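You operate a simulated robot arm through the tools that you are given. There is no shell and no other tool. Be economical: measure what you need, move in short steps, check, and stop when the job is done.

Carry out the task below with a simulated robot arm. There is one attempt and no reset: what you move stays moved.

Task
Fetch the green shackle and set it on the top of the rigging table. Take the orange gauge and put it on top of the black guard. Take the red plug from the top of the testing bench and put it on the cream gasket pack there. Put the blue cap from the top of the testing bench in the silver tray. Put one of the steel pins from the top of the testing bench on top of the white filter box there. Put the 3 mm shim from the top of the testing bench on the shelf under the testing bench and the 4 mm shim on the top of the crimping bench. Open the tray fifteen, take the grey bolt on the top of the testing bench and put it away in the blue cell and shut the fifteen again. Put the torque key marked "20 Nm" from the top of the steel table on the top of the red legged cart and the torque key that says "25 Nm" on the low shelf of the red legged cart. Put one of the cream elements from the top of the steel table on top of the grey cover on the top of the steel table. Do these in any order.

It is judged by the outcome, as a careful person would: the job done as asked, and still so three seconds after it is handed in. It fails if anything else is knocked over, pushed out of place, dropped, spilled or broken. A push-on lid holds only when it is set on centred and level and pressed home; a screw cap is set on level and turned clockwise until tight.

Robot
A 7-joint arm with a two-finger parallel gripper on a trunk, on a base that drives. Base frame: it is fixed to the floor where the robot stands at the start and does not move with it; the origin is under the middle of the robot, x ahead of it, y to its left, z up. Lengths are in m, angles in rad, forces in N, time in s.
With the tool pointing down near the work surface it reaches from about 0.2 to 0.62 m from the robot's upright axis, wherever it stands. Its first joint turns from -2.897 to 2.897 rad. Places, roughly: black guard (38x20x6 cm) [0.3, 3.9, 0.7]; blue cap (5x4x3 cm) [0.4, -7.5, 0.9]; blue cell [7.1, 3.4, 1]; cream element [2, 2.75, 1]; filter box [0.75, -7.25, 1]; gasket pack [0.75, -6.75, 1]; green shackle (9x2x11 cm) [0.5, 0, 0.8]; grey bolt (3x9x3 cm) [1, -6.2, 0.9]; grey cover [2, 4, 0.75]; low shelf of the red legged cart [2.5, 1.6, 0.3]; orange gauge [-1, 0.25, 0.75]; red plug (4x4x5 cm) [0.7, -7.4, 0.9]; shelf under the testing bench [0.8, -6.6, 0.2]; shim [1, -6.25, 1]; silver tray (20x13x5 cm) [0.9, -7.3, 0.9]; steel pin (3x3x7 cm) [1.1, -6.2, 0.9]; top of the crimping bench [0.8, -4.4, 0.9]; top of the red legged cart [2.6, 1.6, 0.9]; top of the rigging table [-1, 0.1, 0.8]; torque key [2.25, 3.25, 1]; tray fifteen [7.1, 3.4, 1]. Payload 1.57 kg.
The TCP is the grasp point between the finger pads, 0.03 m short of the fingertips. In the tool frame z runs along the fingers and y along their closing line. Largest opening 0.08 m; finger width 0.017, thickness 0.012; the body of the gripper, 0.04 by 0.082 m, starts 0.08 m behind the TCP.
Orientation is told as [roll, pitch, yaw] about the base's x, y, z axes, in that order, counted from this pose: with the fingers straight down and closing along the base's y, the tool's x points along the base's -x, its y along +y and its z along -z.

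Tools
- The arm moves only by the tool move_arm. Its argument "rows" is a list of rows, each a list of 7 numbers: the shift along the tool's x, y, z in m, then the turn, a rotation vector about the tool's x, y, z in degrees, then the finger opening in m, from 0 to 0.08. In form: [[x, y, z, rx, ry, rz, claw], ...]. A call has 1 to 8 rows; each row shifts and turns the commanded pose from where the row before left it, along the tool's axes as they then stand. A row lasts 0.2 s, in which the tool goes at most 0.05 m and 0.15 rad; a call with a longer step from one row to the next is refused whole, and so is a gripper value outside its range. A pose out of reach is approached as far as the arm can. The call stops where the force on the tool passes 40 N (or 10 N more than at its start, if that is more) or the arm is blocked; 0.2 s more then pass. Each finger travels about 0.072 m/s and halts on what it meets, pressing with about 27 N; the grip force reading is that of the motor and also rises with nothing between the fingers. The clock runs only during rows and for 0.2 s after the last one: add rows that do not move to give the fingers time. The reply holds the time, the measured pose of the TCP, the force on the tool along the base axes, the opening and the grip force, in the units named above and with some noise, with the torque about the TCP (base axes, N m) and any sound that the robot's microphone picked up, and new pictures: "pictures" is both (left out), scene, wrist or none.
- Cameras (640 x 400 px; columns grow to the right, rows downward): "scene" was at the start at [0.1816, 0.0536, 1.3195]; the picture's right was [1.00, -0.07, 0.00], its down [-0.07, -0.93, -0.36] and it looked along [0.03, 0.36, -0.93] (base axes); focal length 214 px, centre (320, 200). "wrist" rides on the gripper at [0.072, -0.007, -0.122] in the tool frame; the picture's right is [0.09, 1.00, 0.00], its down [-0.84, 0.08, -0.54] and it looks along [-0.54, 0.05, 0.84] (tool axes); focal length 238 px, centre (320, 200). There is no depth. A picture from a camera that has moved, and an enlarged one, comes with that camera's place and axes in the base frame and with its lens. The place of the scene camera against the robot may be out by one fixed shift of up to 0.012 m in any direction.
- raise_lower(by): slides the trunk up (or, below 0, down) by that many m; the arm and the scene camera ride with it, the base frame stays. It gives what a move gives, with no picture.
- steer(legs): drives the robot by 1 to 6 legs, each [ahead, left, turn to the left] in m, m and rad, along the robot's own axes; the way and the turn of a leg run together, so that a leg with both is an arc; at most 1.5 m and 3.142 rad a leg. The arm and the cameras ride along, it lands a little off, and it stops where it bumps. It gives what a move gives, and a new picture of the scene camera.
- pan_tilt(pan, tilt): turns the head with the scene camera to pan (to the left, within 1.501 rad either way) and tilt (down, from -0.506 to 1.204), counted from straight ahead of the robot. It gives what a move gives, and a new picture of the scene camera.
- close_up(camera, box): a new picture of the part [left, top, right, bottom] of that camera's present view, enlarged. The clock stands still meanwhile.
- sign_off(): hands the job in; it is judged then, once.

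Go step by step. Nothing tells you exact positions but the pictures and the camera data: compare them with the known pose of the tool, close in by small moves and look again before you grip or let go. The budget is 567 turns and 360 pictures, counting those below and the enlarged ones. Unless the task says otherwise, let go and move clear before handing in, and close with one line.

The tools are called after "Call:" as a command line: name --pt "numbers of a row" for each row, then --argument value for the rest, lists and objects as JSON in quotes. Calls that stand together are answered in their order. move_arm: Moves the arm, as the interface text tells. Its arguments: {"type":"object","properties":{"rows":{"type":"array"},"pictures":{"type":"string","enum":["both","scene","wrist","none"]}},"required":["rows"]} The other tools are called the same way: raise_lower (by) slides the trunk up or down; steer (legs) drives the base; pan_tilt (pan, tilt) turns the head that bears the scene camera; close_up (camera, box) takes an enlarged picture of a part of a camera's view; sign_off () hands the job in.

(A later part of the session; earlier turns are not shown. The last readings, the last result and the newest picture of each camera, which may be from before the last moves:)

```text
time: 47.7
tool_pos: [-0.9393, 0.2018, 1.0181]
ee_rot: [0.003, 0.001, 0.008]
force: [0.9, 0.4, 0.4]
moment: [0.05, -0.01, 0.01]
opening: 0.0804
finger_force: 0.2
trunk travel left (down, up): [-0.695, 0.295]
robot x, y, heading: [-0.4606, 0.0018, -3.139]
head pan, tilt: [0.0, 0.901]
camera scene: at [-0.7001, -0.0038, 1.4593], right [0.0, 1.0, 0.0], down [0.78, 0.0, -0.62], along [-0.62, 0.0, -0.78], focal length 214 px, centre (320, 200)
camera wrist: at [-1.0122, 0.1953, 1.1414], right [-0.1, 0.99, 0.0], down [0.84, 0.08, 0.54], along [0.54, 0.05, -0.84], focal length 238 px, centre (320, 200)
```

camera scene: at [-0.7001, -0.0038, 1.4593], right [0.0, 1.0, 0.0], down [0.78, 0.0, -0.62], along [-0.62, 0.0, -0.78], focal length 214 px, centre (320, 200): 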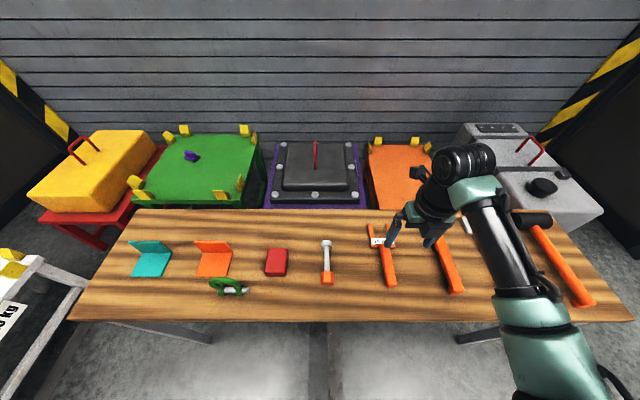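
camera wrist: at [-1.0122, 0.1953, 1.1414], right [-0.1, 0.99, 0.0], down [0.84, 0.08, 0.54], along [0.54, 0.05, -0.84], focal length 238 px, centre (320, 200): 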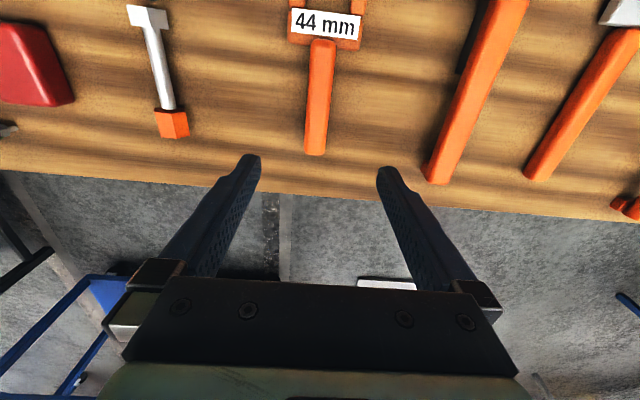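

Call:
move_arm --pt "0.027 -0.001 0.04 0 0 0 0.08" --pt "0 0 0.04 0 0 0 0.07" --pt "0 0 0.03 0 0 0 0.07" --pictures "wrist"

```text
time: 48.5
tool_pos: [-0.9686, 0.2011, 0.9065]
ee_rot: [0.0, -0.001, 0.008]
force: [-0.1, 0.0, -0.2]
moment: [0.01, -0.03, -0.01]
opening: 0.07
finger_force: 0.0
trunk travel left (down, up): [-0.695, 0.295]
robot x, y, heading: [-0.4618, -0.0058, -3.138]
head pan, tilt: [0.0, 0.901]
camera wrist: at [-1.0413, 0.1944, 1.029], right [-0.1, 1.0, 0.0], down [0.84, 0.08, 0.54], along [0.54, 0.05, -0.84], focal length 238 px, centre (320, 200)
```

wrist: 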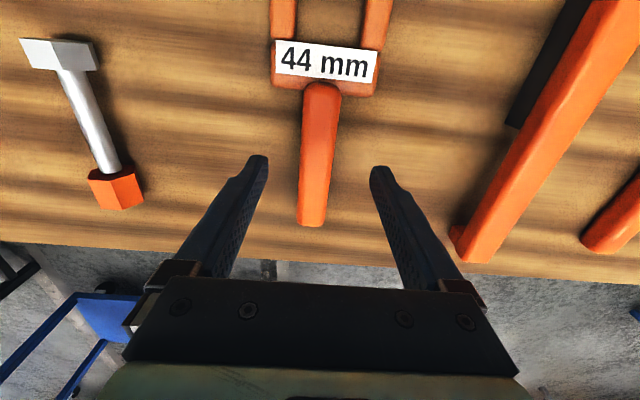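

Call:
move_arm --pt "0 -0.001 0.03 0 0 0 0.06" --pt "0 0 0.012 0 0 0 0.06" --pt "0 0 0.005 0 0 0 0.06" --pictures "wrist"

```text
time: 49.3
tool_pos: [-0.9671, 0.1976, 0.8605]
ee_rot: [0.0, 0.0, 0.009]
force: [-0.4, 0.0, -0.1]
moment: [0.0, 0.03, 0.01]
opening: 0.0599
finger_force: 0.1
trunk travel left (down, up): [-0.695, 0.295]
robot x, y, heading: [-0.4617, 0.0003, -3.139]
head pan, tilt: [0.0, 0.901]
camera wrist: at [-1.0408, 0.1916, 0.9829], right [-0.1, 1.0, 0.0], down [0.84, 0.08, 0.54], along [0.54, 0.05, -0.84], focal length 238 px, centre (320, 200)
```

wrist: 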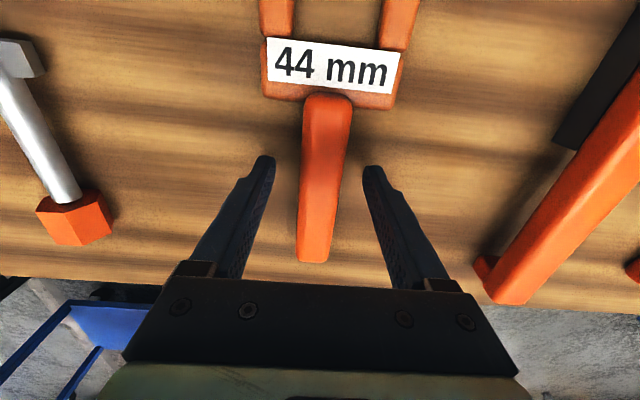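

Call:
move_arm --pt "0 0 0.004 0 0 0 0.06" --pt "0 0 0.004 0 0 0 0.06" --pictures "none"

```text
time: 49.9
tool_pos: [-0.968, 0.1973, 0.8539]
ee_rot: [-0.001, -0.002, 0.007]
force: [-0.5, -0.3, -0.8]
moment: [-0.05, 0.0, -0.04]
opening: 0.0599
finger_force: 0.0
trunk travel left (down, up): [-0.695, 0.295]
robot x, y, heading: [-0.4627, -0.002, -3.138]
head pan, tilt: [0.0, 0.901]
```

Call:
move_arm --pt "0 0 0 0 0 0 0.03" --pt "0 0 0 0 0 0 0.0" --pt "0 0 0 0 0 0 0.0" --pt "0 0 0 0 0 0 0.0" --pictures "wrist"

```text
time: 50.9
tool_pos: [-0.9678, 0.1977, 0.8533]
ee_rot: [0.001, -0.001, 0.007]
force: [-0.8, 0.8, -0.1]
moment: [0.06, 0.09, -0.05]
opening: 0.0275
finger_force: 26.7
trunk travel left (down, up): [-0.695, 0.295]
robot x, y, heading: [-0.4581, -0.0009, -3.141]
head pan, tilt: [0.0, 0.901]
camera wrist: at [-1.0412, 0.1914, 0.9762], right [-0.1, 1.0, 0.0], down [0.84, 0.08, 0.54], along [0.54, 0.05, -0.84], focal length 238 px, centre (320, 200)
```

wrist: 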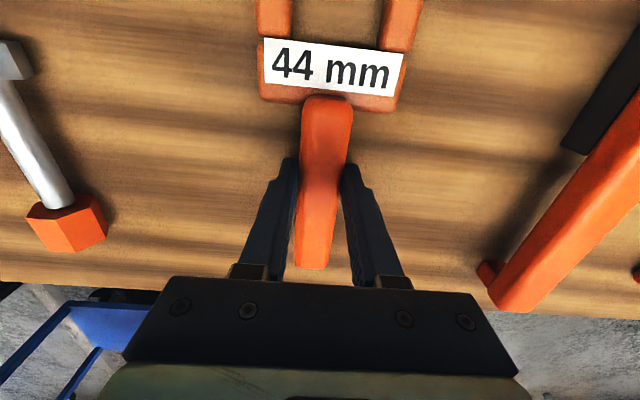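

Call:
move_arm --pt "0 0 -0.01 0 0 0 0.0" --pt "0 0 -0.03 0 0 0 0.0" --pt "0 0 -0.05 0 0 0 0.0" --pt "0 0 -0.05 0 0 0 0.0" --pt "0 0 -0.04 0 0 0 0.0"

```text
time: 52.1
tool_pos: [-0.968, 0.2, 1.0335]
ee_rot: [0.002, 0.001, 0.007]
force: [-1.1, -0.8, -1.0]
moment: [0.02, 0.0, 0.02]
opening: 0.0272
finger_force: 26.7
trunk travel left (down, up): [-0.695, 0.295]
robot x, y, heading: [-0.4594, 0.0004, -3.138]
head pan, tilt: [0.0, 0.901]
camera scene: at [-0.6998, -0.0033, 1.4593], right [0.0, 1.0, 0.0], down [0.78, 0.0, -0.62], along [-0.62, 0.0, -0.78], focal length 214 px, centre (320, 200)
camera wrist: at [-1.0413, 0.1921, 1.1563], right [-0.1, 1.0, 0.0], down [0.84, 0.08, 0.54], along [0.54, 0.05, -0.84], focal length 238 px, centre (320, 200)
```

scene: 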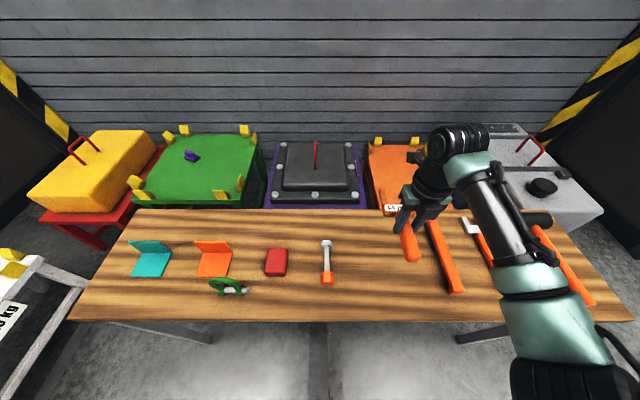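
wrist: 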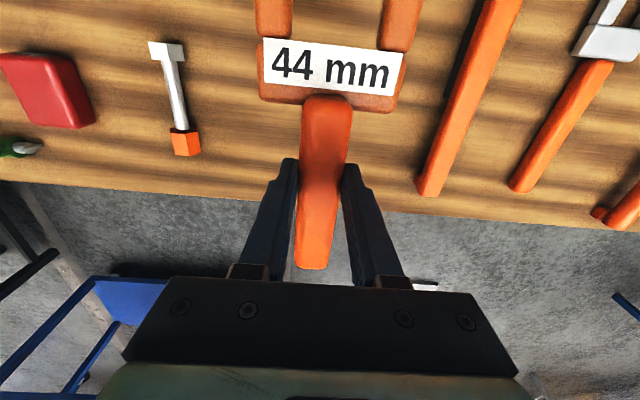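

Call:
move_arm --pt "-0.04 -0.02 -0.01 0 0 0 0.0" --pt "-0.04 -0.02 -0.01 0 0 0 0.0" --pt "-0.04 -0.02 -0.01 0 0 0 0.0" --pictures "none"

Call:
steer --legs '[[-0.3, 0, 0], [0, 0, -1.57], [0, 0.15, 0]]'

```text
time: 52.9
tool_pos: [-0.8481, 0.1379, 1.0652]
ee_rot: [0.001, 0.0, 0.004]
force: [-0.2, 0.1, -2.5]
moment: [0.02, -0.02, -0.02]
opening: 0.0276
finger_force: 27.3
trunk travel left (down, up): [-0.695, 0.295]
robot x, y, heading: [-0.4603, 0.0004, -3.142]
head pan, tilt: [0.0, 0.901]
```

```text
time: 59.7
tool_pos: [-0.1822, 0.3852, 1.0642]
ee_rot: [0.001, 0.0, -1.54]
force: [-0.1, -0.2, -1.3]
moment: [-0.02, 0.02, 0.03]
opening: 0.0273
finger_force: 26.6
trunk travel left (down, up): [-0.695, 0.295]
robot x, y, heading: [-0.3143, -0.005, 1.603]
head pan, tilt: [0.0, 0.901]
camera scene: at [-0.3112, 0.2385, 1.4593], right [1.0, 0.03, 0.0], down [0.02, -0.78, -0.62], along [-0.02, 0.62, -0.78], focal length 214 px, centre (320, 200)
```

scene: 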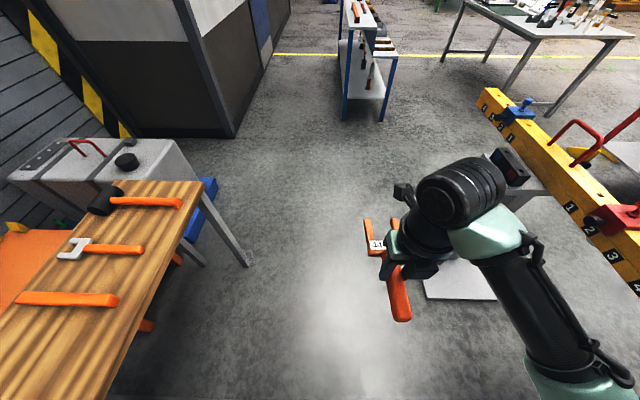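

Call:
steer --legs '[[1.5, 0.05, 0]]'

Call:
pan_tilt --pan 0 --tilt 0.6

```text
refused: leg 1 is longer than a leg can be; nothing moved
```

```text
time: 60.5
tool_pos: [-0.181, 0.3849, 1.0638]
ee_rot: [0.0, -0.001, -1.54]
force: [-0.1, -0.2, -1.4]
moment: [-0.01, 0.0, 0.0]
opening: 0.0277
finger_force: 26.8
trunk travel left (down, up): [-0.695, 0.295]
robot x, y, heading: [-0.3091, -0.0065, 1.596]
head pan, tilt: [0.0, 0.6]
camera scene: at [-0.3106, 0.2514, 1.484], right [1.0, 0.03, 0.0], down [0.01, -0.57, -0.82], along [-0.02, 0.82, -0.57], focal length 214 px, centre (320, 200)
```

scene: 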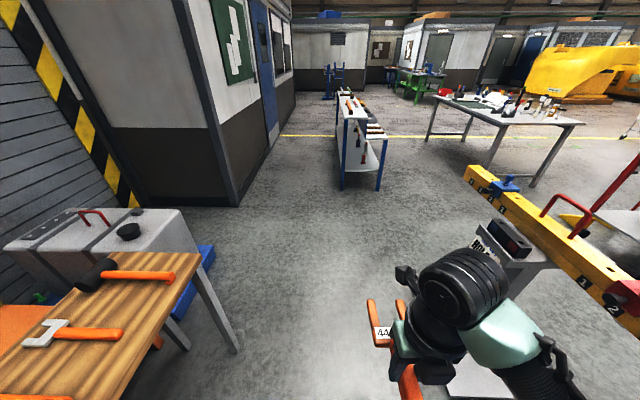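

Call:
steer --legs '[[1.45, 0, 0], [0.55, 0, -0.025]]'

```text
time: 70.5
tool_pos: [-0.2193, 2.3881, 1.0633]
ee_rot: [0.0, 0.0, -1.568]
force: [0.2, 0.4, -1.2]
moment: [-0.05, -0.04, 0.01]
opening: 0.0273
finger_force: 27.1
trunk travel left (down, up): [-0.695, 0.295]
robot x, y, heading: [-0.3616, 1.9995, 1.571]
head pan, tilt: [0.0, 0.6]
camera scene: at [-0.3512, 2.258, 1.484], right [1.0, 0.0, 0.0], down [0.0, -0.57, -0.82], along [0.0, 0.82, -0.57], focal length 214 px, centre (320, 200)
```

scene: 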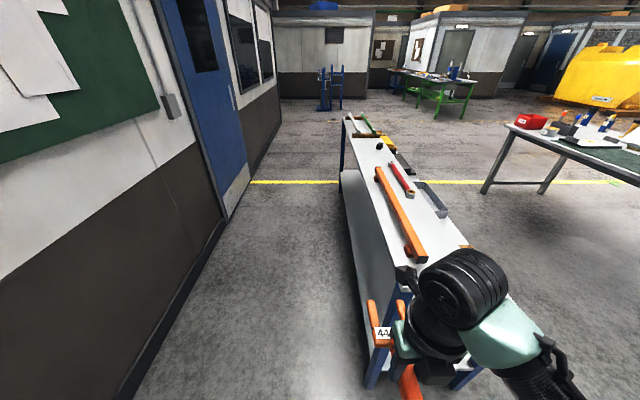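

Call:
steer --legs '[[0, -1.25, 0]]'

Call:
steer --legs '[[1.0, 0, 0]]'

Call:
pan_tilt --pan 0.8 --tilt 0.7

```text
time: 76.8
tool_pos: [1.0245, 2.3883, 1.0636]
ee_rot: [-0.001, 0.0, -1.564]
force: [-0.2, -0.8, -1.4]
moment: [-0.01, -0.01, -0.04]
opening: 0.0277
finger_force: 27.5
trunk travel left (down, up): [-0.695, 0.295]
robot x, y, heading: [0.8884, 2.0021, 1.575]
head pan, tilt: [0.0, 0.6]
camera scene: at [0.8923, 2.258, 1.4841], right [1.0, 0.0, 0.0], down [0.0, -0.57, -0.83], along [0.0, 0.83, -0.57], focal length 214 px, centre (320, 200)
```

scene: 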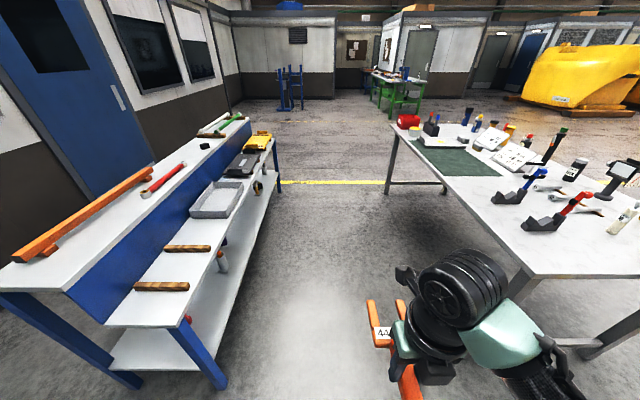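

```text
time: 81.9
tool_pos: [1.0324, 3.3837, 1.064]
ee_rot: [0.0, 0.0, -1.576]
force: [-0.7, 0.2, -1.3]
moment: [-0.05, -0.01, 0.02]
opening: 0.0277
finger_force: 27.3
trunk travel left (down, up): [-0.695, 0.295]
robot x, y, heading: [0.8882, 2.9969, 1.562]
head pan, tilt: [0.0, 0.6]
camera scene: at [0.8997, 3.2546, 1.484], right [1.0, -0.01, 0.0], down [-0.01, -0.57, -0.82], along [0.01, 0.82, -0.57], focal length 214 px, centre (320, 200)
```

scene: 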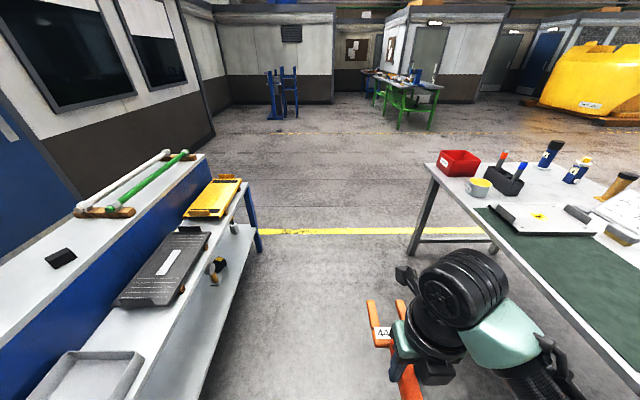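

```text
time: 83.0
tool_pos: [1.0342, 3.3832, 1.0647]
ee_rot: [0.0, 0.0, -1.576]
force: [-0.9, 0.2, -1.7]
moment: [-0.04, -0.01, 0.0]
opening: 0.0275
finger_force: 26.7
trunk travel left (down, up): [-0.695, 0.295]
robot x, y, heading: [0.8919, 2.9977, 1.559]
head pan, tilt: [0.799, 0.7]
camera scene: at [0.8386, 3.226, 1.4754], right [0.71, 0.71, 0.0], down [0.46, -0.45, -0.77], along [-0.54, 0.54, -0.64], focal length 214 px, centre (320, 200)
```

scene: 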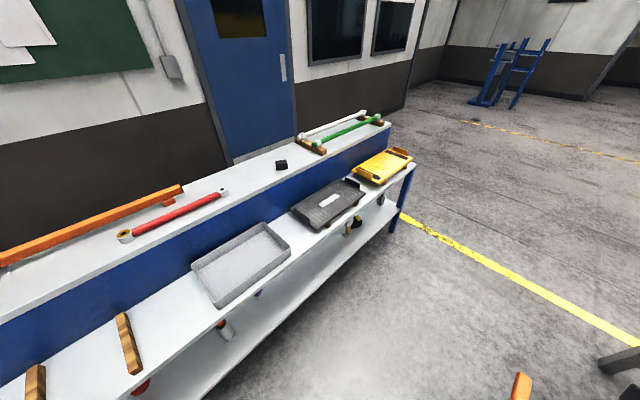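

Call:
steer --legs '[[0.75, 0.03, 0], [0, 0, 1.57]]'

Call:
pan_tilt --pan 0 --tilt 1.0

```text
time: 90.9
tool_pos: [0.4931, 3.9206, 1.0633]
ee_rot: [0.0, 0.0, -0.049]
force: [-0.2, 0.4, -2.3]
moment: [0.01, -0.05, -0.01]
opening: 0.0278
finger_force: 27.1
trunk travel left (down, up): [-0.695, 0.295]
robot x, y, heading: [0.8718, 3.7651, 3.088]
head pan, tilt: [0.799, 0.7]
camera scene: at [0.6478, 3.7086, 1.4754], right [-0.68, 0.73, 0.0], down [0.47, 0.44, -0.76], along [-0.56, -0.52, -0.64], focal length 214 px, centre (320, 200)
```

scene: 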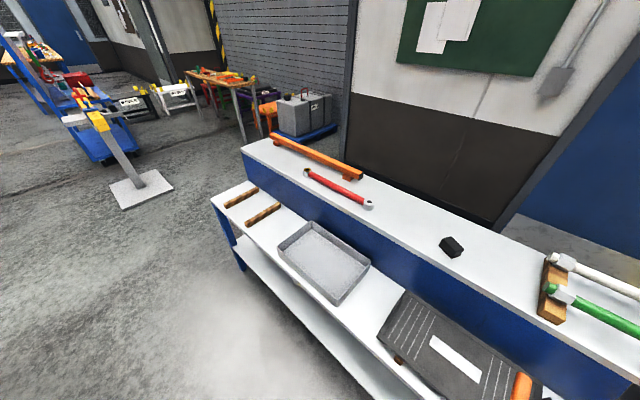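

```text
time: 92.0
tool_pos: [0.4938, 3.9198, 1.0649]
ee_rot: [0.0, 0.001, -0.047]
force: [0.5, -0.5, -1.7]
moment: [-0.02, 0.0, 0.03]
opening: 0.0276
finger_force: 27.3
trunk travel left (down, up): [-0.695, 0.295]
robot x, y, heading: [0.8723, 3.761, 3.088]
head pan, tilt: [0.0, 1.0]
camera scene: at [0.6406, 3.77, 1.4521], right [0.05, 1.0, 0.0], down [0.84, -0.04, -0.54], along [-0.54, 0.03, -0.84], focal length 214 px, centre (320, 200)
```

scene: 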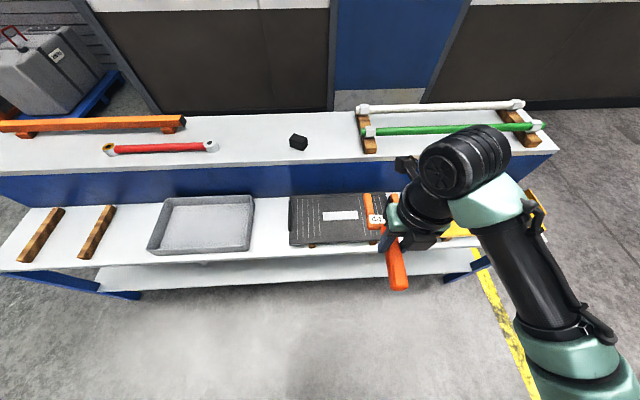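

Call:
steer --legs '[[0.1, 0, 0.05]]'

```text
time: 93.2
tool_pos: [0.3849, 3.9043, 1.0635]
ee_rot: [0.001, 0.0, 0.001]
force: [0.2, 0.0, -1.9]
moment: [0.05, -0.01, 0.01]
opening: 0.0273
finger_force: 26.7
trunk travel left (down, up): [-0.695, 0.295]
robot x, y, heading: [0.7695, 3.7613, 3.142]
head pan, tilt: [0.0, 1.0]
camera scene: at [0.5391, 3.7614, 1.452], right [0.01, 1.0, 0.0], down [0.84, 0.0, -0.54], along [-0.54, 0.0, -0.84], focal length 214 px, centre (320, 200)
```

scene: 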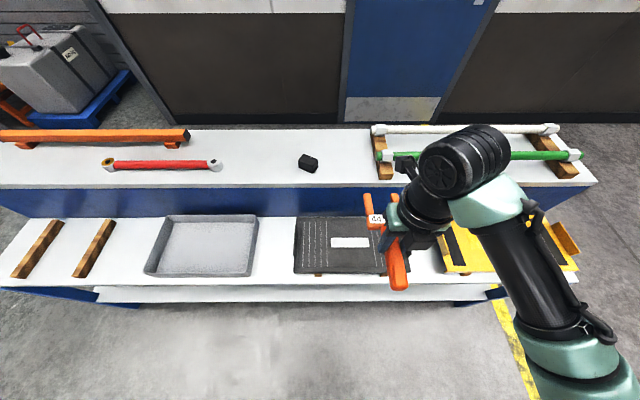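

Call:
move_arm --pt "0.0091 -0.0049 0 0 0 8.2 0" --pt "0.0083 -0.0062 0 0 0 8.2 0" --pt "0.0073 -0.0073 0 0 0 8.2 0" --pt "0.0062 -0.0082 0 0 0 8.2 0" --pt "0.005 -0.0091 0 0 0 8.2 0" --pt "0.0036 -0.0097 0 0 0 8.2 0" --pt "0.0022 -0.0101 0 0 0 8.2 0" --pt "0.0008 -0.0103 0 0 0 8.2 0" --pictures "none"

Call:
move_arm --pt "-0.0007 -0.0103 0 0 0 8.2 0" --pt "-0.0022 -0.0101 0 0 0 8.2 0" --pt "-0.0036 -0.0097 0 0 0 8.0 0" --pt "0 0 0.04 0 0 0 0" --pt "0 0 0.04 0 0 0 0" --pt "0 0 0.04 0 0 0 0"

```text
time: 95.0
tool_pos: [0.3131, 3.8648, 1.0647]
ee_rot: [0.001, 0.0, -1.15]
force: [0.1, 0.5, -1.9]
moment: [-0.05, -0.02, -0.04]
opening: 0.0276
finger_force: 27.2
trunk travel left (down, up): [-0.695, 0.295]
robot x, y, heading: [0.7736, 3.7597, 3.138]
head pan, tilt: [0.0, 1.0]
```

```text
time: 96.4
tool_pos: [0.2834, 3.8514, 0.9442]
ee_rot: [-0.001, 0.001, -1.57]
force: [-0.1, -0.5, -1.4]
moment: [-0.03, 0.04, 0.01]
opening: 0.0278
finger_force: 26.9
trunk travel left (down, up): [-0.695, 0.295]
robot x, y, heading: [0.7736, 3.7637, 3.135]
head pan, tilt: [0.0, 1.0]
camera scene: at [0.5393, 3.7613, 1.452], right [0.01, 1.0, 0.0], down [0.84, 0.0, -0.54], along [-0.54, 0.0, -0.84], focal length 214 px, centre (320, 200)
camera wrist: at [0.2766, 3.923, 1.0657], right [1.0, 0.09, 0.0], down [0.08, -0.84, 0.54], along [0.05, -0.54, -0.84], focal length 238 px, centre (320, 200)
```

scene: 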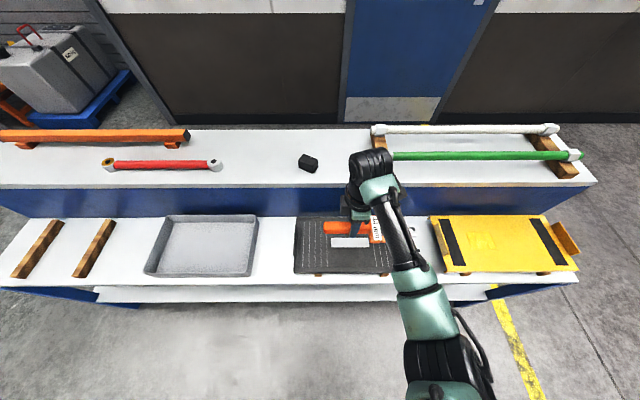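
wrist: 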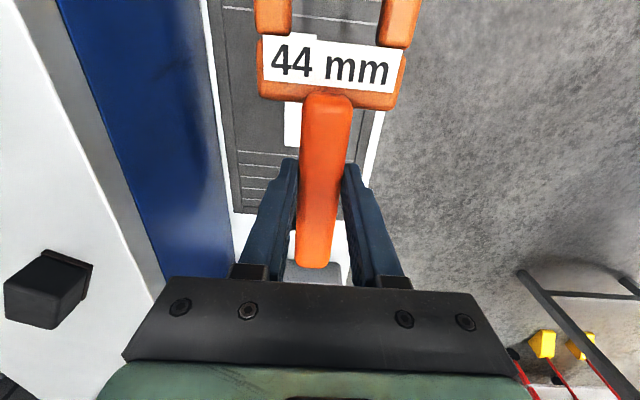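

Call:
move_arm --pt "0 -0.005 0.04 0 0 0 0" --pt "0 -0.005 0.04 0 0 0 0" --pt "0 0 0.04 0 0 0 0"

```text
time: 97.2
tool_pos: [0.2738, 3.8516, 0.8242]
ee_rot: [-0.002, 0.002, -1.571]
force: [-0.1, -0.5, -1.1]
moment: [-0.04, -0.02, 0.01]
opening: 0.0275
finger_force: 27.1
trunk travel left (down, up): [-0.695, 0.295]
robot x, y, heading: [0.7722, 3.761, 3.138]
head pan, tilt: [0.0, 1.0]
camera scene: at [0.5392, 3.7613, 1.452], right [0.01, 1.0, 0.0], down [0.84, 0.0, -0.54], along [-0.54, 0.0, -0.84], focal length 214 px, centre (320, 200)
camera wrist: at [0.2666, 3.9233, 0.947], right [1.0, 0.09, 0.0], down [0.08, -0.84, 0.54], along [0.05, -0.54, -0.84], focal length 238 px, centre (320, 200)
```

scene: 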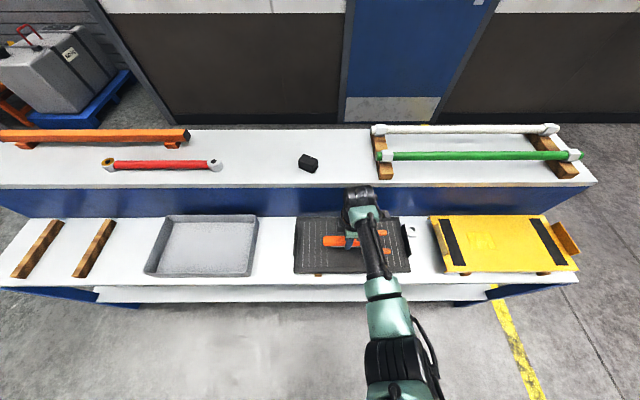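
wrist: 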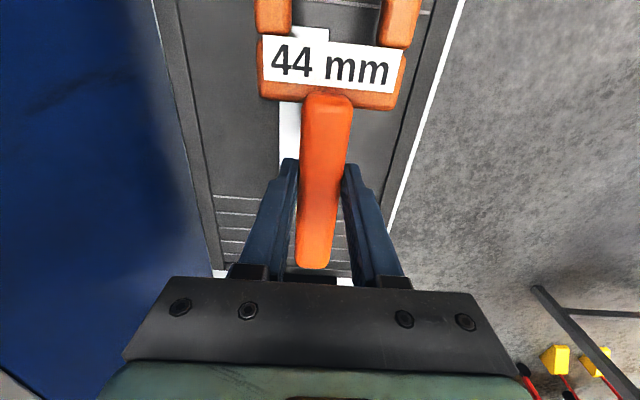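

Call:
move_arm --pt "0 0 0.02 0 0 0 0" --pt "0 0 0.01 0 0 0 0"

```text
time: 97.8
tool_pos: [0.2745, 3.8505, 0.7943]
ee_rot: [0.001, 0.0, -1.57]
force: [0.5, -0.3, -1.9]
moment: [-0.07, 0.02, 0.02]
opening: 0.0276
finger_force: 27.0
trunk travel left (down, up): [-0.695, 0.295]
robot x, y, heading: [0.7731, 3.7585, 3.135]
head pan, tilt: [0.0, 1.0]
camera scene: at [0.5396, 3.7615, 1.4521], right [0.01, 1.0, 0.0], down [0.84, 0.0, -0.54], along [-0.54, 0.0, -0.84], focal length 214 px, centre (320, 200)
camera wrist: at [0.2669, 3.9229, 0.9163], right [1.0, 0.09, 0.0], down [0.08, -0.84, 0.54], along [0.05, -0.54, -0.84], focal length 238 px, centre (320, 200)
```

scene: 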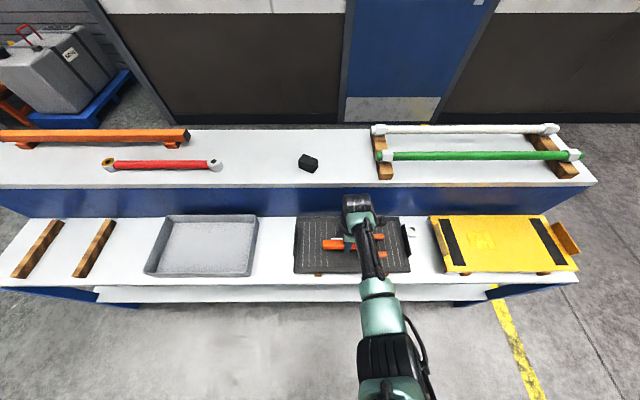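
wrist: 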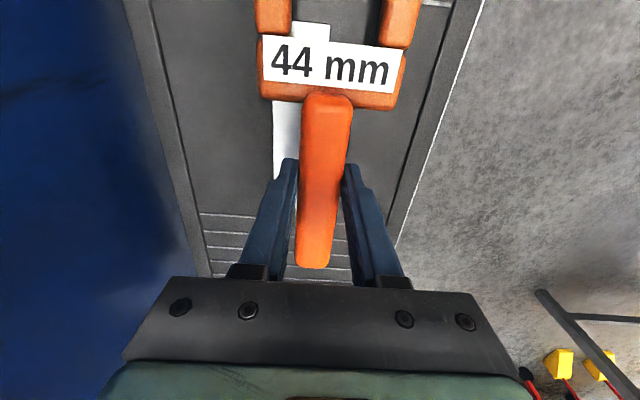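

Call:
move_arm --pt "0 0 0.01 0 0 0 0" --pt "0 0 0.005 0 0 0 0" --pictures "none"

Call:
move_arm --pt "0 0 0.005 0 0 0 0" --pt "0 0 0.003 0 0 0 0" --pictures "none"

```text
time: 98.4
tool_pos: [0.2742, 3.8514, 0.7819]
ee_rot: [-0.006, 0.002, -1.569]
force: [2.6, -1.6, 15.1]
moment: [0.69, -0.09, -0.14]
opening: 0.0276
finger_force: 27.8
trunk travel left (down, up): [-0.695, 0.295]
robot x, y, heading: [0.7708, 3.7632, 3.135]
head pan, tilt: [0.0, 1.0]
```

```text
time: 99.0
tool_pos: [0.273, 3.8518, 0.7781]
ee_rot: [-0.006, 0.002, -1.57]
force: [7.9, -1.9, 18.1]
moment: [0.04, -0.19, -0.03]
opening: 0.0271
finger_force: 27.0
trunk travel left (down, up): [-0.695, 0.295]
robot x, y, heading: [0.7709, 3.7611, 3.136]
head pan, tilt: [0.0, 1.0]
stopped in row 2: the force on the tool passed its limit at 45 N (the readings are from after the stop); the commanded pose is now the measured one
```

Call:
move_arm --pt "0 0 -0.002 0 0 0 0.0" --pt "0 0 0 0 0 0 0.03" --pt "0 0 0 0 0 0 0.04" --pt "0 0 0 0 0 0 0.05"

```text
time: 100.0
tool_pos: [0.2718, 3.8518, 0.7779]
ee_rot: [-0.006, 0.002, -1.57]
force: [2.8, 0.4, 5.9]
moment: [-0.03, 0.08, 0.03]
opening: 0.0473
finger_force: 0.1
trunk travel left (down, up): [-0.695, 0.295]
robot x, y, heading: [0.7719, 3.7596, 3.14]
head pan, tilt: [0.0, 1.0]
camera scene: at [0.5406, 3.7613, 1.4522], right [0.01, 1.0, 0.0], down [0.84, 0.0, -0.54], along [-0.54, 0.0, -0.84], focal length 214 px, centre (320, 200)
camera wrist: at [0.2656, 3.924, 0.9004], right [1.0, 0.09, -0.01], down [0.08, -0.84, 0.54], along [0.04, -0.54, -0.84], focal length 238 px, centre (320, 200)
```

scene: 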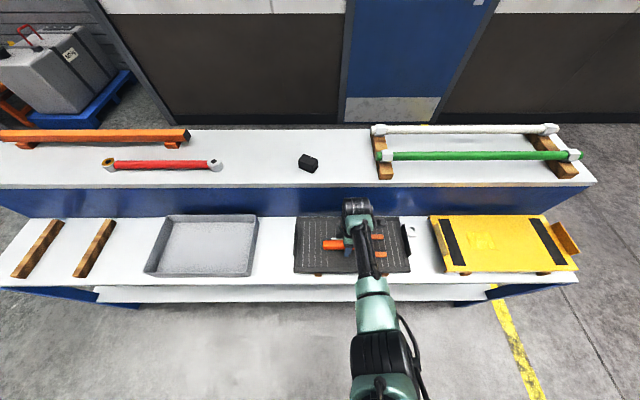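
wrist: 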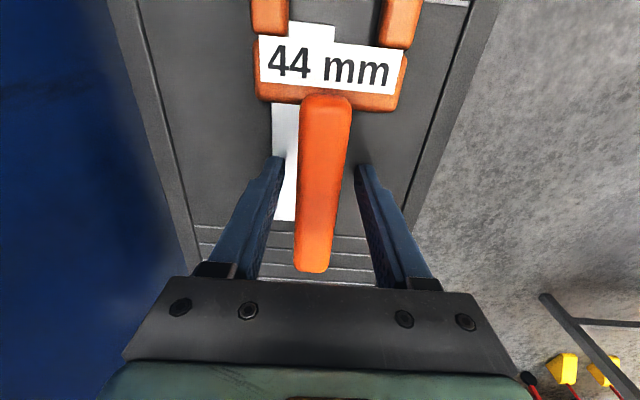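

Call:
move_arm --pt "0 0 -0.01 0 0 0 0.055" --pt "0 0 -0.03 0 0 0 0.06" --pt "0 0 -0.05 0 0 0 0.08" --pt "0 0 -0.05 0 0 0 0.08" --pt "0 0 -0.05 0 0 0 0.08" --pt "0 0 -0.05 0 0 0 0.08" --pt "0 0.04 -0.04 0 0 0 0.08" --pt "0 0.04 -0.01 0 0 0 0.08"

```text
refused: row 7 steps farther than a row can; nothing moved
```

Call:
move_arm --pt "0 0 -0.01 0 0 0 0.055" --pt "0 0 -0.03 0 0 0 0.06" --pt "0 0 -0.05 0 0 0 0.08" --pt "0 0 -0.05 0 0 0 0.08" --pt "0 0 -0.05 0 0 0 0.08" --pt "0 0 -0.05 0 0 0 0.08" --pt "0 0.04 -0.02 0 0 0 0.08" --pt "0 0.04 -0.01 0 0 0 0.08"

```text
time: 101.8
tool_pos: [0.3536, 3.8517, 1.0482]
ee_rot: [-0.004, 0.003, -1.572]
force: [-0.7, 0.5, -0.1]
moment: [0.01, 0.01, -0.01]
opening: 0.08
finger_force: 0.1
trunk travel left (down, up): [-0.695, 0.295]
robot x, y, heading: [0.7747, 3.7675, 3.139]
head pan, tilt: [0.0, 1.0]
camera scene: at [0.5403, 3.7617, 1.4522], right [0.01, 1.0, 0.0], down [0.84, -0.01, -0.54], along [-0.54, 0.0, -0.84], focal length 214 px, centre (320, 200)
camera wrist: at [0.3462, 3.9248, 1.1709], right [1.0, 0.09, 0.0], down [0.08, -0.84, 0.54], along [0.05, -0.54, -0.84], focal length 238 px, centre (320, 200)
```

scene: 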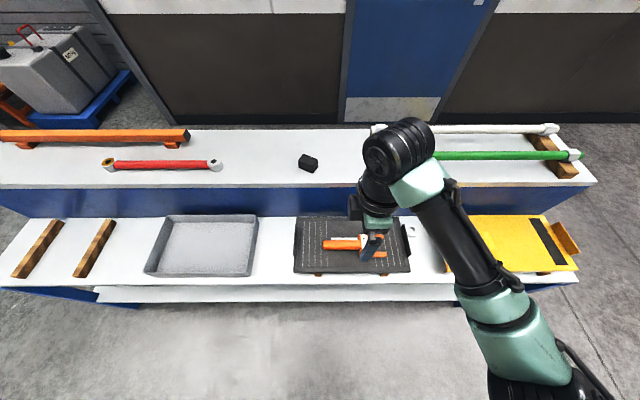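
wrist: 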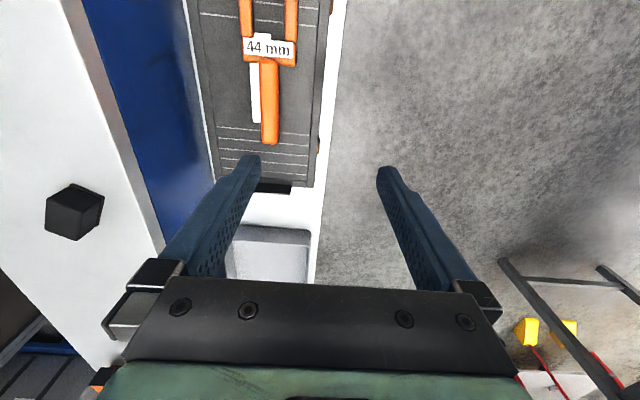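

Call:
steer --legs '[[-0.2, 0, 0], [0, 0, 1.57]]'

Call:
pan_tilt --pan 1.2 --tilt 0.7

```text
time: 107.2
tool_pos: [0.8876, 3.3405, 1.0478]
ee_rot: [-0.005, 0.001, 0.019]
force: [0.2, 0.5, -0.5]
moment: [-0.01, 0.02, -0.01]
opening: 0.0798
finger_force: 0.1
trunk travel left (down, up): [-0.695, 0.295]
robot x, y, heading: [0.9709, 3.7611, -1.563]
head pan, tilt: [0.0, 1.0]
camera scene: at [0.9805, 3.5192, 1.4521], right [-1.0, -0.01, 0.0], down [-0.01, 0.84, -0.54], along [0.01, -0.54, -0.84], focal length 214 px, centre (320, 200)
```

scene: 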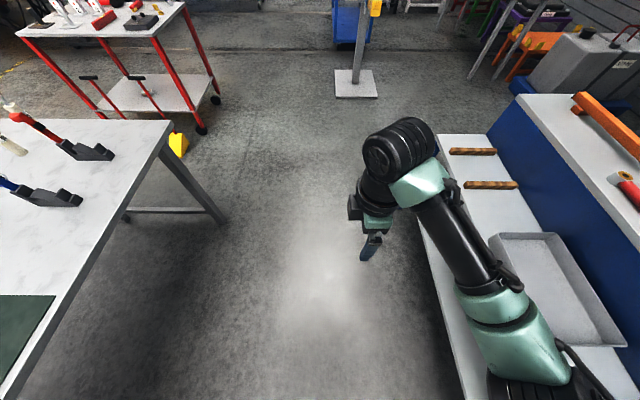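

```text
time: 108.6
tool_pos: [0.8865, 3.3407, 1.0477]
ee_rot: [-0.007, 0.003, 0.018]
force: [0.0, -0.4, -0.9]
moment: [0.01, 0.0, 0.04]
opening: 0.0797
finger_force: 0.1
trunk travel left (down, up): [-0.695, 0.295]
robot x, y, heading: [0.9708, 3.7602, -1.554]
head pan, tilt: [1.201, 0.7]
camera scene: at [1.0592, 3.559, 1.4754], right [-0.35, -0.94, 0.0], down [-0.6, 0.23, -0.76], along [0.72, -0.27, -0.64], focal length 214 px, centre (320, 200)
```

scene: 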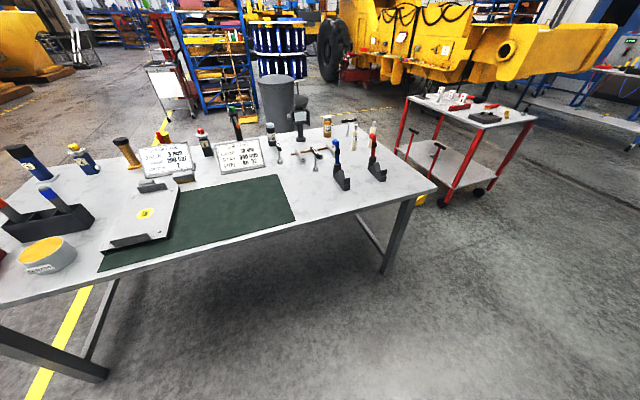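

Call:
close_up --camera "scene" --box '[0, 100, 220, 280]'

Call:
close_up --camera "scene" --box '[200, 90, 420, 220]'

Call:
close_up --camera "scene" --box '[400, 60, 560, 160]'

```text
2.22 times, centred on (110, 190) of scene
camera zoom: at [1.0592, 3.559, 1.4754], right [-0.35, -0.94, 0.0], down [-0.6, 0.23, -0.76], along [0.72, -0.27, -0.64], focal length 477 px, centre (787, 222)
```

zoom: 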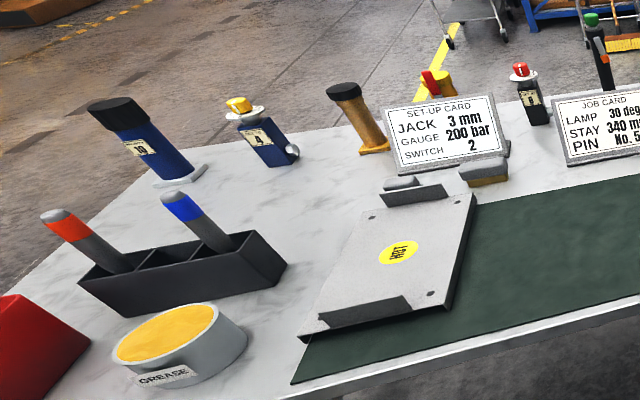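

```text
2.91 times, centred on (310, 155) of scene
camera zoom: at [1.0592, 3.559, 1.4754], right [-0.35, -0.94, 0.0], down [-0.6, 0.23, -0.76], along [0.72, -0.27, -0.64], focal length 624 px, centre (349, 331)
```

zoom: 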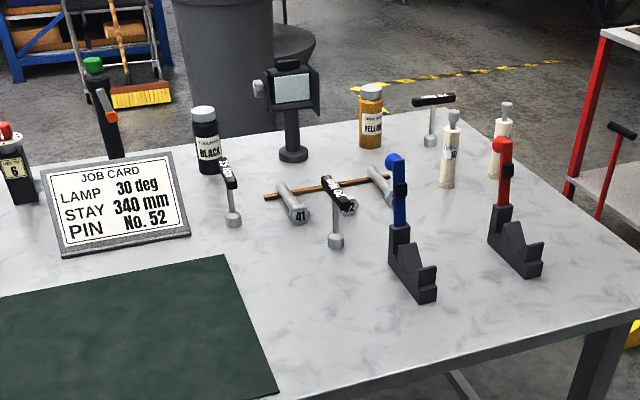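

```text
4.00 times, centred on (480, 110) of scene
camera zoom: at [1.0592, 3.559, 1.4754], right [-0.35, -0.94, 0.0], down [-0.6, 0.23, -0.76], along [0.72, -0.27, -0.64], focal length 858 px, centre (-320, 560)
```

zoom: 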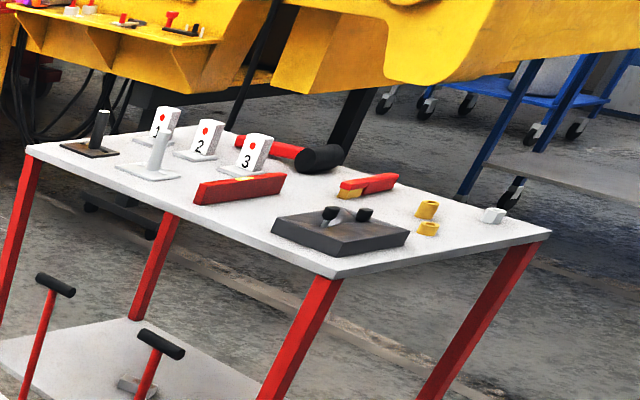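

Call:
steer --legs '[[0.45, 0, 0], [0, 0, 1.56]]'

Call:
pan_tilt --pan 0 --tilt 0.6

```text
time: 115.1
tool_pos: [1.3929, 3.2041, 1.048]
ee_rot: [-0.005, 0.001, 1.555]
force: [0.5, 0.9, -0.1]
moment: [0.02, 0.0, 0.01]
opening: 0.0799
finger_force: 0.1
trunk travel left (down, up): [-0.695, 0.295]
robot x, y, heading: [0.9725, 3.305, -0.021]
head pan, tilt: [1.201, 0.7]
camera scene: at [1.1845, 3.3741, 1.4754], right [0.92, -0.38, 0.0], down [-0.25, -0.6, -0.76], along [0.29, 0.71, -0.64], focal length 214 px, centre (320, 200)
```

scene: 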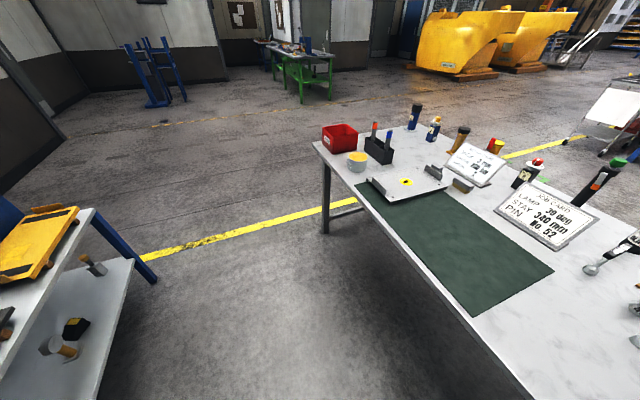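

```text
time: 116.5
tool_pos: [1.3934, 3.2045, 1.0485]
ee_rot: [-0.005, 0.002, 1.556]
force: [0.5, 0.0, -0.1]
moment: [0.0, 0.02, 0.0]
opening: 0.0801
finger_force: 0.1
trunk travel left (down, up): [-0.695, 0.295]
robot x, y, heading: [0.9755, 3.2983, -0.023]
head pan, tilt: [0.0, 0.6]
camera scene: at [1.2404, 3.2937, 1.4841], right [-0.02, -1.0, 0.0], down [-0.56, 0.01, -0.83], along [0.82, -0.02, -0.56], focal length 214 px, centre (320, 200)
```

scene: 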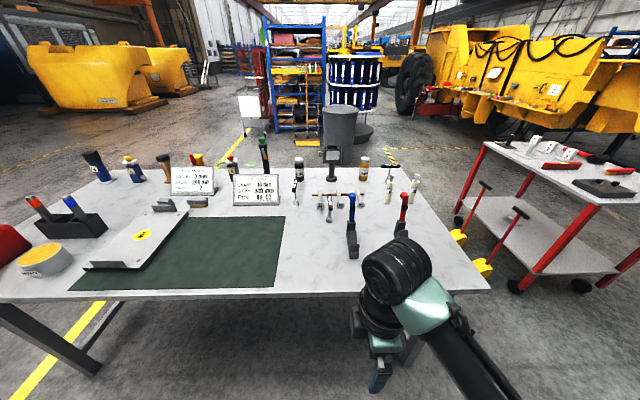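

Call:
close_up --camera "scene" --box '[280, 140, 440, 260]'

Call:
close_up --camera "scene" --box '[285, 160, 345, 225]'

```text
3.33 times, centred on (360, 200) of scene
camera zoom: at [1.2404, 3.2937, 1.4841], right [-0.02, -1.0, 0.0], down [-0.56, 0.01, -0.83], along [0.82, -0.02, -0.56], focal length 715 px, centre (187, 200)
```

zoom: 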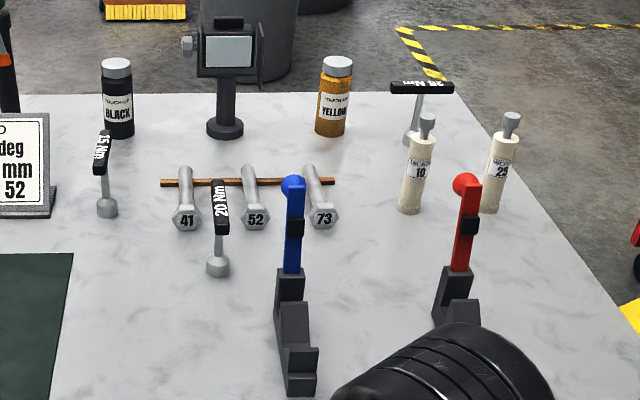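

```text
6.15 times, centred on (315, 192) of scene
camera zoom: at [1.2404, 3.2937, 1.4841], right [-0.02, -1.0, 0.0], down [-0.56, 0.01, -0.83], along [0.82, -0.02, -0.56], focal length 1320 px, centre (351, 246)
```

zoom: 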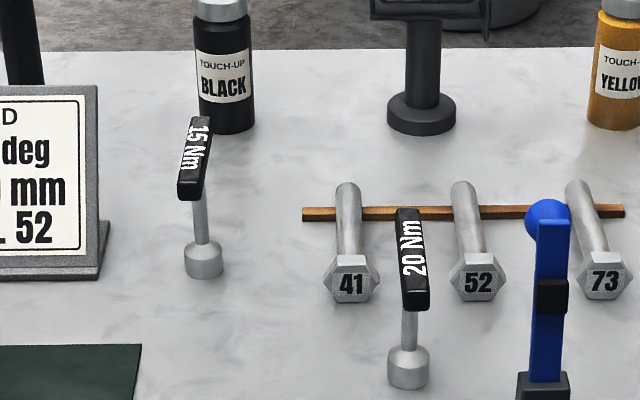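

Call:
raise_lower --by 0.1

Call:
move_arm --pt "0 0 0 0 0 -8.4 0.08" --pt "0 0 0 0 0 -8.4 0.08" --pt "0 0 0 0 0 -8.4 0.08" --pt "0 0 0 0 0 -8.4 0.08" --pt "0 0 0 0 0 -8.4 0.08" --pt "0 0 0 0 0 -8.4 0.08" --pt "0 0 0 0 0 -8.4 0.08" --pt "0 0 0 0 0 -8.4 0.08" --pictures "none"

Call:
move_arm --pt "0 0 0 0 0 -8.4 0.08" --pt "0 0 0 0 0 -8.4 0.08" --pt "0 0 0 0 0 -6.8 0.08" --pictures "none"

Call:
steer --legs '[[0.3, 0, 0.02]]'

```text
time: 117.9
tool_pos: [1.3918, 3.2048, 1.1481]
ee_rot: [-0.006, 0.001, 1.554]
force: [0.4, 0.3, 0.2]
moment: [0.02, 0.01, -0.03]
opening: 0.08
finger_force: 0.1
trunk travel left (down, up): [-0.795, 0.195]
robot x, y, heading: [0.9765, 3.3028, -0.024]
head pan, tilt: [0.0, 0.6]
```

```text
time: 119.7
tool_pos: [1.3925, 3.204, 1.1485]
ee_rot: [0.0, 0.005, 2.73]
force: [-0.4, 0.2, -0.9]
moment: [0.0, -0.01, 0.04]
opening: 0.08
finger_force: 0.1
trunk travel left (down, up): [-0.795, 0.195]
robot x, y, heading: [0.9766, 3.3048, -0.022]
head pan, tilt: [0.0, 0.6]
```

```text
time: 120.5
tool_pos: [1.3917, 3.2045, 1.1493]
ee_rot: [0.002, 0.004, -3.142]
force: [-0.5, -0.1, -0.9]
moment: [0.05, 0.03, 0.03]
opening: 0.0801
finger_force: 0.1
trunk travel left (down, up): [-0.795, 0.195]
robot x, y, heading: [0.975, 3.2983, -0.021]
head pan, tilt: [0.0, 0.6]
```

```text
time: 122.5
tool_pos: [1.6949, 3.2096, 1.1492]
ee_rot: [0.001, 0.004, -3.124]
force: [-0.5, -1.1, -0.1]
moment: [0.01, 0.02, 0.01]
opening: 0.0801
finger_force: 0.1
trunk travel left (down, up): [-0.795, 0.195]
robot x, y, heading: [1.2772, 3.2984, -0.004]
head pan, tilt: [0.0, 0.6]
camera scene: at [1.541, 3.2955, 1.5841], right [0.0, -1.0, 0.0], down [-0.56, 0.0, -0.83], along [0.83, 0.0, -0.56], focal length 214 px, centre (320, 200)
```

scene: 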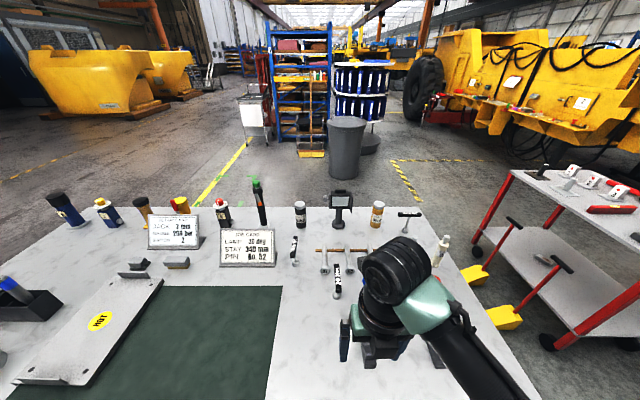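

Call:
steer --legs '[[0.07, 0, 0]]'

Call:
pan_tilt --pan 0 --tilt 0.9

```text
time: 123.5
tool_pos: [1.7649, 3.2095, 1.148]
ee_rot: [0.003, 0.004, -3.123]
force: [0.1, 0.0, 0.1]
moment: [0.01, 0.04, -0.02]
opening: 0.0802
finger_force: 0.0
trunk travel left (down, up): [-0.795, 0.195]
robot x, y, heading: [1.3443, 3.2997, -0.005]
head pan, tilt: [0.0, 0.6]
camera scene: at [1.6118, 3.295, 1.5839], right [0.0, -1.0, 0.0], down [-0.57, 0.0, -0.82], along [0.82, 0.0, -0.57], focal length 214 px, centre (320, 200)
```

scene: 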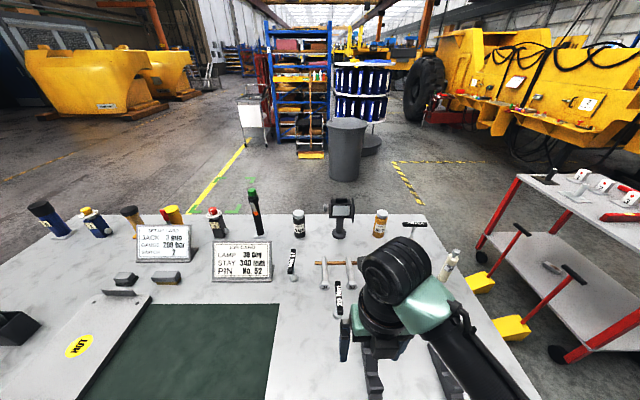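

```text
time: 124.3
tool_pos: [1.7642, 3.2093, 1.1486]
ee_rot: [0.001, 0.005, -3.125]
force: [-0.5, 0.0, 0.1]
moment: [0.01, -0.01, -0.01]
opening: 0.0799
finger_force: 0.0
trunk travel left (down, up): [-0.795, 0.195]
robot x, y, heading: [1.3448, 3.3015, -0.0]
head pan, tilt: [0.0, 0.901]
camera scene: at [1.5976, 3.2951, 1.5595], right [0.0, -1.0, 0.0], down [-0.78, 0.0, -0.62], along [0.62, 0.0, -0.78], focal length 214 px, centre (320, 200)
```

scene: 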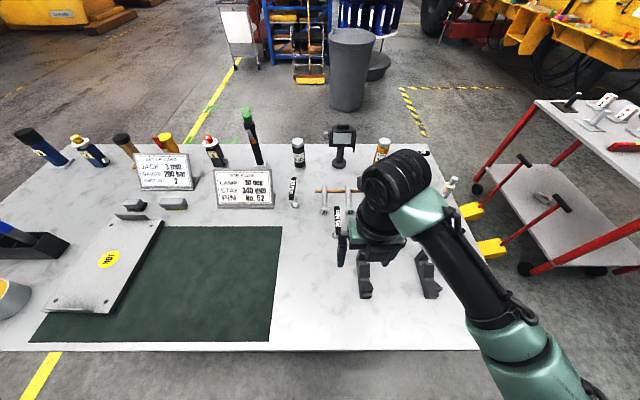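

Call:
close_up --camera "scene" --box '[280, 160, 400, 310]'

Call:
move_arm --pt "0.035 -0.007 0 0 0 0 0.08" --pt "0.035 -0.007 0 0 0 0 0.08" --pt "0.035 -0.007 0 0 0 0 0.08" --pictures "wrist"

```text
2.67 times, centred on (340, 235) of scene
camera zoom: at [1.5976, 3.2951, 1.5595], right [0.0, -1.0, 0.0], down [-0.78, 0.0, -0.62], along [0.62, 0.0, -0.78], focal length 572 px, centre (267, 107)
```

zoom: 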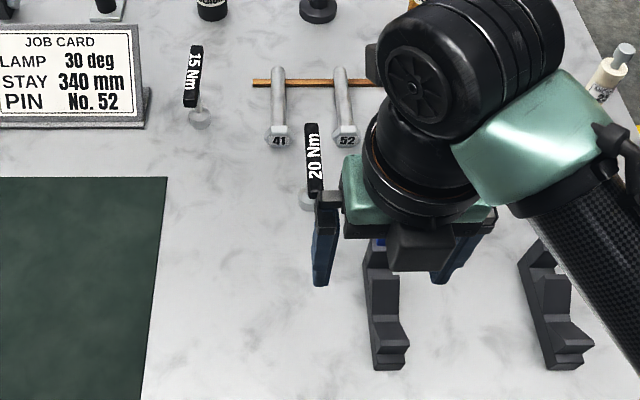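

```text
time: 125.1
tool_pos: [1.8712, 3.2314, 1.1482]
ee_rot: [0.001, 0.004, -3.124]
force: [-0.6, 0.8, -0.1]
moment: [0.0, 0.03, 0.01]
opening: 0.0801
finger_force: 0.0
trunk travel left (down, up): [-0.795, 0.195]
robot x, y, heading: [1.3459, 3.2956, -0.0]
head pan, tilt: [0.0, 0.901]
camera wrist: at [1.9416, 3.2397, 1.2707], right [0.11, -0.99, 0.0], down [-0.84, -0.09, 0.54], along [-0.54, -0.06, -0.84], focal length 238 px, centre (320, 200)
```

wrist: 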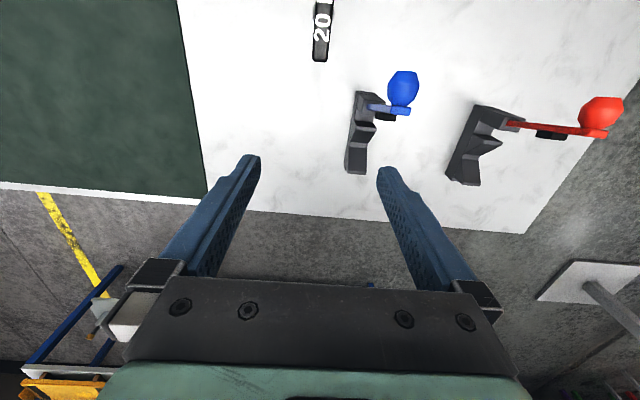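

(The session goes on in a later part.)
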